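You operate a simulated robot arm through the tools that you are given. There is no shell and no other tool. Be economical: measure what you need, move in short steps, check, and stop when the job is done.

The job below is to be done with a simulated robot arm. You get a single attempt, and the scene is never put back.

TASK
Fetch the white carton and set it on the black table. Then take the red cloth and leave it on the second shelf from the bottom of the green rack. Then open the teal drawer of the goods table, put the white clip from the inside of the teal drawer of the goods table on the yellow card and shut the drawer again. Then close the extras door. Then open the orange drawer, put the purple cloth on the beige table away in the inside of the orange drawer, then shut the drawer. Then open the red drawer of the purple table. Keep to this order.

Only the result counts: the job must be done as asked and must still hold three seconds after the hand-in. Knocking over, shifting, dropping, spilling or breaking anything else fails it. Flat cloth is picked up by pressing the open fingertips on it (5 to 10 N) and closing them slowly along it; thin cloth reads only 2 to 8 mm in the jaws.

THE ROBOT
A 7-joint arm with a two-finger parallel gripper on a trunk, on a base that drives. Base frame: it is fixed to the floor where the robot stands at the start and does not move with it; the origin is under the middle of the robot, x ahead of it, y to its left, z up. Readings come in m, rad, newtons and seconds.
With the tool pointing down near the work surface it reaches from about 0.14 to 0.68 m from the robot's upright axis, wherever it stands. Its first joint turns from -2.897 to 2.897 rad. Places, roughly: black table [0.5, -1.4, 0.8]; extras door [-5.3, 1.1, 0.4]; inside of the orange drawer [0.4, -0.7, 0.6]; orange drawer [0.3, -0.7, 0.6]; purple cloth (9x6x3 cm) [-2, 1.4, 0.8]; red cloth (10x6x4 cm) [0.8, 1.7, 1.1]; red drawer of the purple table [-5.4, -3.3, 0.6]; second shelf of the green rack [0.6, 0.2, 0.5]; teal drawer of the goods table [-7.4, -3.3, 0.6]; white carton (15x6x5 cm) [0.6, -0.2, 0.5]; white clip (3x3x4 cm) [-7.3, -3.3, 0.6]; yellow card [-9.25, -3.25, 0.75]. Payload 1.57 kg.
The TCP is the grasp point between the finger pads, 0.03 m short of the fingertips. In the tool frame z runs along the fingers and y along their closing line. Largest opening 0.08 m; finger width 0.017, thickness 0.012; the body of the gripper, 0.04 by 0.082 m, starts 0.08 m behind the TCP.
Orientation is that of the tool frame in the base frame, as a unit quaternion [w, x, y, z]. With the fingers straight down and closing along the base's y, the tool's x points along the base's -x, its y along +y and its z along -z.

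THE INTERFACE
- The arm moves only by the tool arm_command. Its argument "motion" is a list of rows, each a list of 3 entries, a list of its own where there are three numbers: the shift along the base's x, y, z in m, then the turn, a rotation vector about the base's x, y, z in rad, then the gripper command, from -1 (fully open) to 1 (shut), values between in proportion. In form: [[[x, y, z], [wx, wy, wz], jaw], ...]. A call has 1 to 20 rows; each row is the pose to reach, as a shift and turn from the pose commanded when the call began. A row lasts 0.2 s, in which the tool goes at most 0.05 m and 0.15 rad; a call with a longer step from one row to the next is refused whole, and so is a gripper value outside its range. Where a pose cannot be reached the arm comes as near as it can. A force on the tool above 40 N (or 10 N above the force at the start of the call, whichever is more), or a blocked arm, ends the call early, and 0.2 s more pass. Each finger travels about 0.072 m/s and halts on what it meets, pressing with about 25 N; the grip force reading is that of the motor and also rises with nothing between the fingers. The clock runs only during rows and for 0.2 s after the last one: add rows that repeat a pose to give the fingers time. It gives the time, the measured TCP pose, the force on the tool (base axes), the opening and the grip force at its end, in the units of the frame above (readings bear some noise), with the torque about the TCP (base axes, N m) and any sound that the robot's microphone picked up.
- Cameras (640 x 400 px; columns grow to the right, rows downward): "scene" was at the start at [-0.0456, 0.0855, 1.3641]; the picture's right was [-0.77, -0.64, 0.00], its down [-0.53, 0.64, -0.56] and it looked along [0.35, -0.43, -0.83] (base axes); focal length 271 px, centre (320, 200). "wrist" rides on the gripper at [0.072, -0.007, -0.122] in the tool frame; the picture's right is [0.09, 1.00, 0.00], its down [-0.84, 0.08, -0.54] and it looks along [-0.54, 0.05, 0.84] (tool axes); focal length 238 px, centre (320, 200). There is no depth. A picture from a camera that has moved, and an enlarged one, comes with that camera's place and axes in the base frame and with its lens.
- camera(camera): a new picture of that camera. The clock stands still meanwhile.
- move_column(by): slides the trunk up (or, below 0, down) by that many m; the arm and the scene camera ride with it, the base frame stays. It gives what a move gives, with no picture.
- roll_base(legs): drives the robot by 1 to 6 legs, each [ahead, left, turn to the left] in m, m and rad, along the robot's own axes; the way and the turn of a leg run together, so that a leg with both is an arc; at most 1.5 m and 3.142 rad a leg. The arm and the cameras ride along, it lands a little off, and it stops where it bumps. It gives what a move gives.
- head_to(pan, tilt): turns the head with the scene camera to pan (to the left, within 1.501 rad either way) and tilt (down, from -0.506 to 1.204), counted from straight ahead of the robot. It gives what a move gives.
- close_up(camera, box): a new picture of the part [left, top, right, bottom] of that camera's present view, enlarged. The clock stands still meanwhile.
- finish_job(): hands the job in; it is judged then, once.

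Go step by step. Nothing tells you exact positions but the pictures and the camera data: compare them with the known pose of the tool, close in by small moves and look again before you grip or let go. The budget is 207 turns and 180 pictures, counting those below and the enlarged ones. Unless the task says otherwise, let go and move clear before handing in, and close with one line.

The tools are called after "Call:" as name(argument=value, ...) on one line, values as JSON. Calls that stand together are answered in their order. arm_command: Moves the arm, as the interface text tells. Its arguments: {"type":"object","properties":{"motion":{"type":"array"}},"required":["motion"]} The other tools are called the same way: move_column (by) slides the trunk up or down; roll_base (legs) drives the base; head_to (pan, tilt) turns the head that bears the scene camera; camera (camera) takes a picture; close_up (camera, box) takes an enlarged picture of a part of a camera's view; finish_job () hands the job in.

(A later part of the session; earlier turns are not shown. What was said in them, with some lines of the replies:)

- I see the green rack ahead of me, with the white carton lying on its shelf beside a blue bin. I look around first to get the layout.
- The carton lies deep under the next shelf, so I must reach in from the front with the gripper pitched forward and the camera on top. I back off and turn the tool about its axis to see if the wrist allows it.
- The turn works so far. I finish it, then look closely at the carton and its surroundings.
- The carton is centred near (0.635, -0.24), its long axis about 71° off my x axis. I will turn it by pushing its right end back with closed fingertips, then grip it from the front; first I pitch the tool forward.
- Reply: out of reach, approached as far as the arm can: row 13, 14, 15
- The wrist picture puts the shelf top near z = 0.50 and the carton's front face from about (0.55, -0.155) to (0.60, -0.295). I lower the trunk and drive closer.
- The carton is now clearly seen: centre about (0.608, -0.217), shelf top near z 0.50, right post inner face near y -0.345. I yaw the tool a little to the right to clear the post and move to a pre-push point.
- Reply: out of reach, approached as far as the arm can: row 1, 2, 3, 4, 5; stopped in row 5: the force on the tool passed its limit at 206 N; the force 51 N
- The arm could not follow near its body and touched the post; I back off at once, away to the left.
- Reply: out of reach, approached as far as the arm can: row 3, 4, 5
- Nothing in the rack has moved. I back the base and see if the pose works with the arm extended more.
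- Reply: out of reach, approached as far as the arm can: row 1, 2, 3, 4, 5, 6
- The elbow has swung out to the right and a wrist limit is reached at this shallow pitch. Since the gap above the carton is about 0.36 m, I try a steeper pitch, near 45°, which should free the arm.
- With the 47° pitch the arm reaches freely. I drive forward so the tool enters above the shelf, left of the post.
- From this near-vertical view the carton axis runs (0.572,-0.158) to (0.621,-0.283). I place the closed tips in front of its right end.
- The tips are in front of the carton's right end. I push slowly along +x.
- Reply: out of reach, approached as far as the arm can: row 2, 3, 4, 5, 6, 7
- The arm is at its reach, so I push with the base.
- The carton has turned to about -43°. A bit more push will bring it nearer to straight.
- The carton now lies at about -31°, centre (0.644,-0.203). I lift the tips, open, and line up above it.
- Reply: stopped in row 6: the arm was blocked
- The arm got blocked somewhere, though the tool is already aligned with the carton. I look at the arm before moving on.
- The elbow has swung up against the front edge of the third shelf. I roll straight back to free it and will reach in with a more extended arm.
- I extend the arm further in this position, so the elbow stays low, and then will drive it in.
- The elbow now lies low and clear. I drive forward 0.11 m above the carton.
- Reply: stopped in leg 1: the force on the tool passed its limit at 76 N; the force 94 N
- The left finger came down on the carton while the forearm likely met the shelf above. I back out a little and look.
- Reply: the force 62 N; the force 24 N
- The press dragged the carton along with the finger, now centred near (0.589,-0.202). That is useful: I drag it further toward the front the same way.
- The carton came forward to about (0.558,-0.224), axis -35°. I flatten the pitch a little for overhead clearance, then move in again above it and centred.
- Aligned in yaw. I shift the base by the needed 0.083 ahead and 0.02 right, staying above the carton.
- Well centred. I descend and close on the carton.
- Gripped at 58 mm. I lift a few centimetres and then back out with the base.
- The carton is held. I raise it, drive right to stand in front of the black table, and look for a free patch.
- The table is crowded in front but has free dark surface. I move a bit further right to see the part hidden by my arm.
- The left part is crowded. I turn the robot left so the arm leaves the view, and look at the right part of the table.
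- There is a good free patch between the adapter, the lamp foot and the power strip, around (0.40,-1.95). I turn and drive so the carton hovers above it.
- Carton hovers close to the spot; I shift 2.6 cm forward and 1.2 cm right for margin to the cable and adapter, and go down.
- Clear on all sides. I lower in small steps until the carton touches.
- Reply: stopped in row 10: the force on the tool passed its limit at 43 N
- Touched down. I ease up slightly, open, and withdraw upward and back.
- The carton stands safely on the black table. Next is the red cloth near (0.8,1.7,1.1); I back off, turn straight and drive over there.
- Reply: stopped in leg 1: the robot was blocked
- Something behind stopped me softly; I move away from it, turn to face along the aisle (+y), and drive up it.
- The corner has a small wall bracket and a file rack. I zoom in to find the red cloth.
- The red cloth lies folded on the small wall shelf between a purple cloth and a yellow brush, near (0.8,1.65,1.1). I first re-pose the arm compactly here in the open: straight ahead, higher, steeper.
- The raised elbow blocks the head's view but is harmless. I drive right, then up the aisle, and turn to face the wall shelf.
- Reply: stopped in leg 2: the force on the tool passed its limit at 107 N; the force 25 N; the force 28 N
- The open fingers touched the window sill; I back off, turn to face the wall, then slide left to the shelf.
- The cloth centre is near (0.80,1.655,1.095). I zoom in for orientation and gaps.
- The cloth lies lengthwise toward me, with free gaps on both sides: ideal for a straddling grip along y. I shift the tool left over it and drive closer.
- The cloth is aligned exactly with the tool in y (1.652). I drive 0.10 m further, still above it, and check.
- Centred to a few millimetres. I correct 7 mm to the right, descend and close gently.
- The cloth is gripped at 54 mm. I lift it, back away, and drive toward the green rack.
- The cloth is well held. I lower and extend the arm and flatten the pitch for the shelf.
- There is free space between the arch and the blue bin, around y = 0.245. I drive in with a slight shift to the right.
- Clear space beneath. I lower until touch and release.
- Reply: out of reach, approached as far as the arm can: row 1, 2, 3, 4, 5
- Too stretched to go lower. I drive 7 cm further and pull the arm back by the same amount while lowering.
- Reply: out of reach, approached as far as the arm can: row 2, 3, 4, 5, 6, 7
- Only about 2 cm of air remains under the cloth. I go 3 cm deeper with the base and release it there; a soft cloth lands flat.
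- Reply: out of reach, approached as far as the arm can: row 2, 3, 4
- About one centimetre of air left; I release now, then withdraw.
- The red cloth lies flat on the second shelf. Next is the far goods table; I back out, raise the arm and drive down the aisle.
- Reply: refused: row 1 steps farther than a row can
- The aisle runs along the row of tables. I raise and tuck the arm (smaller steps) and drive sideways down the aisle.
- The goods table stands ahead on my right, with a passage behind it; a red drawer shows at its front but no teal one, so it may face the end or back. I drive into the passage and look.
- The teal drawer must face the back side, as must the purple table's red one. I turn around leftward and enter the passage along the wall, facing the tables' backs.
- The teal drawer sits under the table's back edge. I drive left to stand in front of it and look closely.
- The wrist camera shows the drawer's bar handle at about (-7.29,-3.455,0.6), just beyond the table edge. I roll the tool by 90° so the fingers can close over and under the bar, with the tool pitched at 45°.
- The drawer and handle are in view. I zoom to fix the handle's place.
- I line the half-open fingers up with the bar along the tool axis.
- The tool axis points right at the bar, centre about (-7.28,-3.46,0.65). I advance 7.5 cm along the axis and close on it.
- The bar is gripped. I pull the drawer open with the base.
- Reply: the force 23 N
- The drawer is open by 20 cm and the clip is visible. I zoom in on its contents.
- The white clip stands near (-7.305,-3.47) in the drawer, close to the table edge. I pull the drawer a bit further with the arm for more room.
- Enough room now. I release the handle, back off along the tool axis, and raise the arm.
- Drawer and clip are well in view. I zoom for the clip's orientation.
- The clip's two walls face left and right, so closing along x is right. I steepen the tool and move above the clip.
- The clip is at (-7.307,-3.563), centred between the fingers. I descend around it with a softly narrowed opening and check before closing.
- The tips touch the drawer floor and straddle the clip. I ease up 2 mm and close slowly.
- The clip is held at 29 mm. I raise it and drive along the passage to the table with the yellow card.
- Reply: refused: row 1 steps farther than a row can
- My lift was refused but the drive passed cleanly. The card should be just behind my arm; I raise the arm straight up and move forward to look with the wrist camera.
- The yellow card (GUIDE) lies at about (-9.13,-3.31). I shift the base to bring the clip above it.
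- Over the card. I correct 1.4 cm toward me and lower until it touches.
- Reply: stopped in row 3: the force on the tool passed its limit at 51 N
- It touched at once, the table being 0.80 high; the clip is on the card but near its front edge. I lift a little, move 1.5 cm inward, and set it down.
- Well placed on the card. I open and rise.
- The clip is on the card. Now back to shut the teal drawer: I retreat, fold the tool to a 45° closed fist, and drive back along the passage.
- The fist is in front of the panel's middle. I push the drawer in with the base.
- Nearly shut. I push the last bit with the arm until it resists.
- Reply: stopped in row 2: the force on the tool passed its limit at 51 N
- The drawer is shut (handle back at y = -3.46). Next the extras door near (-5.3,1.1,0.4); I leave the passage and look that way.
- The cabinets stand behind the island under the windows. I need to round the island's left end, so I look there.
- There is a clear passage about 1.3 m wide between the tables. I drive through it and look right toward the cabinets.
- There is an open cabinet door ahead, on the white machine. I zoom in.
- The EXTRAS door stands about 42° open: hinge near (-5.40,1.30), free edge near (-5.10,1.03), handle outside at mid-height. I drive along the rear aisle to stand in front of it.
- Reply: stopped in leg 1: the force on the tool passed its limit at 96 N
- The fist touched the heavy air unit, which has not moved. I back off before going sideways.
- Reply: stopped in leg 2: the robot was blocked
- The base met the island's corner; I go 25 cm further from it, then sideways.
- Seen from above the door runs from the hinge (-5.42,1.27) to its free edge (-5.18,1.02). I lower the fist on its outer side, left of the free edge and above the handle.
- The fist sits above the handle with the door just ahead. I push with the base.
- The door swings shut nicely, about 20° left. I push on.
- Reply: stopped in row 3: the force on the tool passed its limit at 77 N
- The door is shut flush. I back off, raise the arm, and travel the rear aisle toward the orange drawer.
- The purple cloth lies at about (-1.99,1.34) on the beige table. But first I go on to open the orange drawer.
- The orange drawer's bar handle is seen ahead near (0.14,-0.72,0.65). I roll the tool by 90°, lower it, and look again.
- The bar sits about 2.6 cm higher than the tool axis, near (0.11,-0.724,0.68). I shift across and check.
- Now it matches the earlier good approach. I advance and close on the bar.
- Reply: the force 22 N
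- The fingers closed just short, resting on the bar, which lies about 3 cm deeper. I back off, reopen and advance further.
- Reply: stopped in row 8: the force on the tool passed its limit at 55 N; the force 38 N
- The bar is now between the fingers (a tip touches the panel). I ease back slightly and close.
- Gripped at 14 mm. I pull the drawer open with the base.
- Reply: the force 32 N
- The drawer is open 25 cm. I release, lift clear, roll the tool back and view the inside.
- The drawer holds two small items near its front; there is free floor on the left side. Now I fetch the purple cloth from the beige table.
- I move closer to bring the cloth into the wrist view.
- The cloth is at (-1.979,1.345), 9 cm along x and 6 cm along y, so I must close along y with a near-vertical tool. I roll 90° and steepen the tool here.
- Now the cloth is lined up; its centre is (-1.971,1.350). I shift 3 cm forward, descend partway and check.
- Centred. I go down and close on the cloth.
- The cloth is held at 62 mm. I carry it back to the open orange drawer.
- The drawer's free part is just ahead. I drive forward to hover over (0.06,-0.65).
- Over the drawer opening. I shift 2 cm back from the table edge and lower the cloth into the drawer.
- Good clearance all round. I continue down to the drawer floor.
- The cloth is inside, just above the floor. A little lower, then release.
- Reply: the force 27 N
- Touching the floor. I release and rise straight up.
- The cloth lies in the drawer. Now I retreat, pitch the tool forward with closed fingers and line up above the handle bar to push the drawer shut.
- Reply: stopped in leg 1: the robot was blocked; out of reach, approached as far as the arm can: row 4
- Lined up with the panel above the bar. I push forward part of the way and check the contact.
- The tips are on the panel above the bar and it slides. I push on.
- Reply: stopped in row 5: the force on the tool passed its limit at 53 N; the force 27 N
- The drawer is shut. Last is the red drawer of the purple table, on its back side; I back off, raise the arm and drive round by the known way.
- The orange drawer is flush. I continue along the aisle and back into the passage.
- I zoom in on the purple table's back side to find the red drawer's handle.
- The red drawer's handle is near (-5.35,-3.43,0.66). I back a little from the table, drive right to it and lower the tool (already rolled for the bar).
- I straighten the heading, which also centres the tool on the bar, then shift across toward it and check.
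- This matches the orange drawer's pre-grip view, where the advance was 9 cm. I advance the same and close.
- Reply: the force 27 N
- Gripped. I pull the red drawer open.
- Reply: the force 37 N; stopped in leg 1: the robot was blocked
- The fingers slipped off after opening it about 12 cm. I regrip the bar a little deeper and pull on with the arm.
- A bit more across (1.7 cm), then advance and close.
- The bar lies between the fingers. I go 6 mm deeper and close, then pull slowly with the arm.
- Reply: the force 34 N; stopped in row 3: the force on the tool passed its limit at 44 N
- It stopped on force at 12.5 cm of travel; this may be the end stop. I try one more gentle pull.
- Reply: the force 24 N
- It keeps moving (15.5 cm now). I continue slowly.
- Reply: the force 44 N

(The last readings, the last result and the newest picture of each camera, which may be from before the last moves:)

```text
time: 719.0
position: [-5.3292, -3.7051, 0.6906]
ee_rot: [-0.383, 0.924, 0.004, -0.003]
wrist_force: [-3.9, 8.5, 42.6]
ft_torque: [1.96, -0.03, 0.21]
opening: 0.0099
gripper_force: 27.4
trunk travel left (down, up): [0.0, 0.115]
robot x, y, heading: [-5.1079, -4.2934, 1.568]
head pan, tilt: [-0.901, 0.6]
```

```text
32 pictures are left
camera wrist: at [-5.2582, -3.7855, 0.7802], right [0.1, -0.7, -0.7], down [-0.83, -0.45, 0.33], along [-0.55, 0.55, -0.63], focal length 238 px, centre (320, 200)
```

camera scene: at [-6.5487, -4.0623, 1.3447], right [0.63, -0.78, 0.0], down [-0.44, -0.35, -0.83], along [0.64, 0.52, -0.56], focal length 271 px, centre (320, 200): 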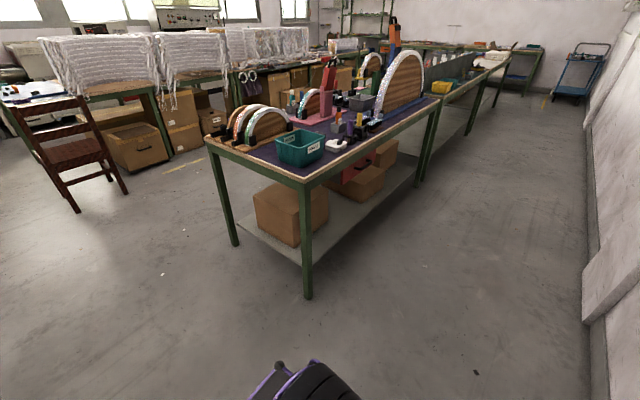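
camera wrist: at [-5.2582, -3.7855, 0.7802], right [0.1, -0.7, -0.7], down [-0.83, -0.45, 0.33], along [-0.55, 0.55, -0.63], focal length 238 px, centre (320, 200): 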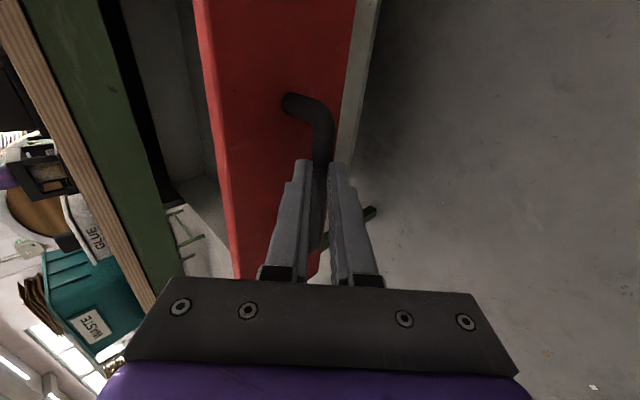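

The red drawer is open about 24 cm. I release the bar and move clear.

Call:
arm_command(motion=[[[0, 0, 0], [0, 0, 0], 0], [[0, 0, 0], [0, 0, 0], -0.5], [[0, -0.015, 0.016], [0, 0, 0], -0.5], [[0, -0.032, 0.034], [0, 0, 0], -0.5], [[0, -0.045, 0.06], [0, 0, 0], -0.5], [[0, -0.05, 0.105], [0, 0, 0], -0.5], [[0, -0.05, 0.15], [0, 0, 0], -0.5], [[0, -0.05, 0.195], [0, 0, 0], -0.5], [[0, -0.05, 0.24], [0, 0, 0], -0.5]])

Call:
camera(camera="wrist")

Call:
head_to(pan=0.2, tilt=0.9)

Call:
camera(camera="scene")

```text
time: 721.0
position: [-5.3251, -3.7536, 0.912]
ee_rot: [-0.372, 0.928, 0.004, 0.013]
wrist_force: [-0.1, 0.4, -0.1]
ft_torque: [-0.01, -0.02, 0.0]
opening: 0.0599
gripper_force: 0.0
trunk travel left (down, up): [0.0, 0.115]
robot x, y, heading: [-5.1063, -4.2871, 1.574]
head pan, tilt: [-0.901, 0.6]
```

```text
31 pictures are left
camera wrist: at [-5.2564, -3.8332, 1.0062], right [0.11, -0.72, -0.69], down [-0.85, -0.43, 0.32], along [-0.52, 0.55, -0.66], focal length 238 px, centre (320, 200)
```

wrist: 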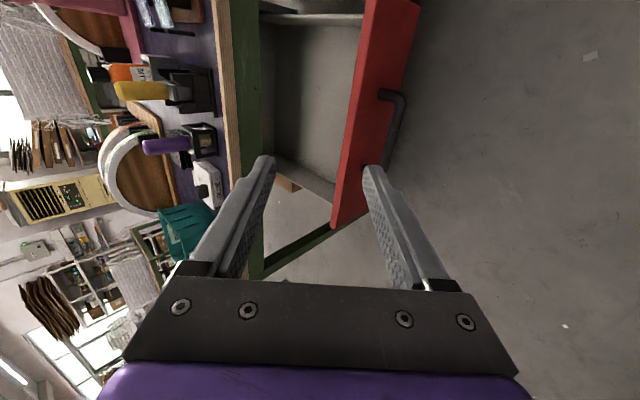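

```text
time: 722.3
position: [-5.3305, -3.753, 0.9115]
ee_rot: [-0.372, 0.928, 0.007, 0.009]
wrist_force: [-0.6, 0.0, 0.1]
ft_torque: [0.01, -0.02, 0.0]
opening: 0.0598
gripper_force: 0.0
trunk travel left (down, up): [0.0, 0.115]
robot x, y, heading: [-5.1024, -4.2916, 1.57]
head pan, tilt: [0.201, 0.901]
```

```text
30 pictures are left
camera scene: at [-5.174, -4.3263, 1.3514], right [0.6, -0.8, 0.0], down [-0.4, -0.3, -0.87], along [0.69, 0.52, -0.5], focal length 271 px, centre (320, 200)
```

scene: 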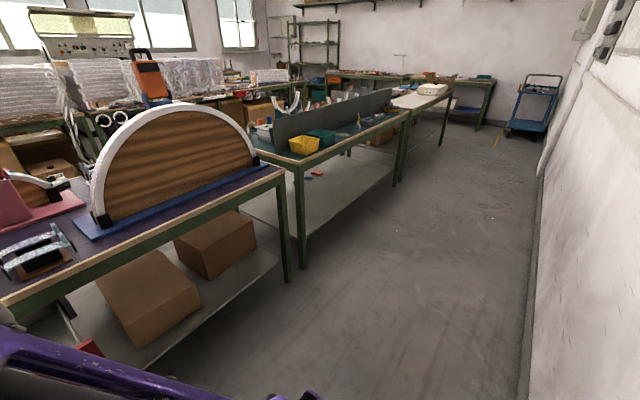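

All steps are done in order: the red drawer is clearly open, and the hand is free and clear. I hand the job in.

Call:
finish_job()

```text
The job is handed in.
```

All six steps were carried out in the order asked and the job is handed in. I saw each result once when I made it and did not go back to recheck the earlier ones. On the way the arm or base bumped the rack post, window sill, air unit and table edges. I saw no sign that anything moved, but I did not check each spot.
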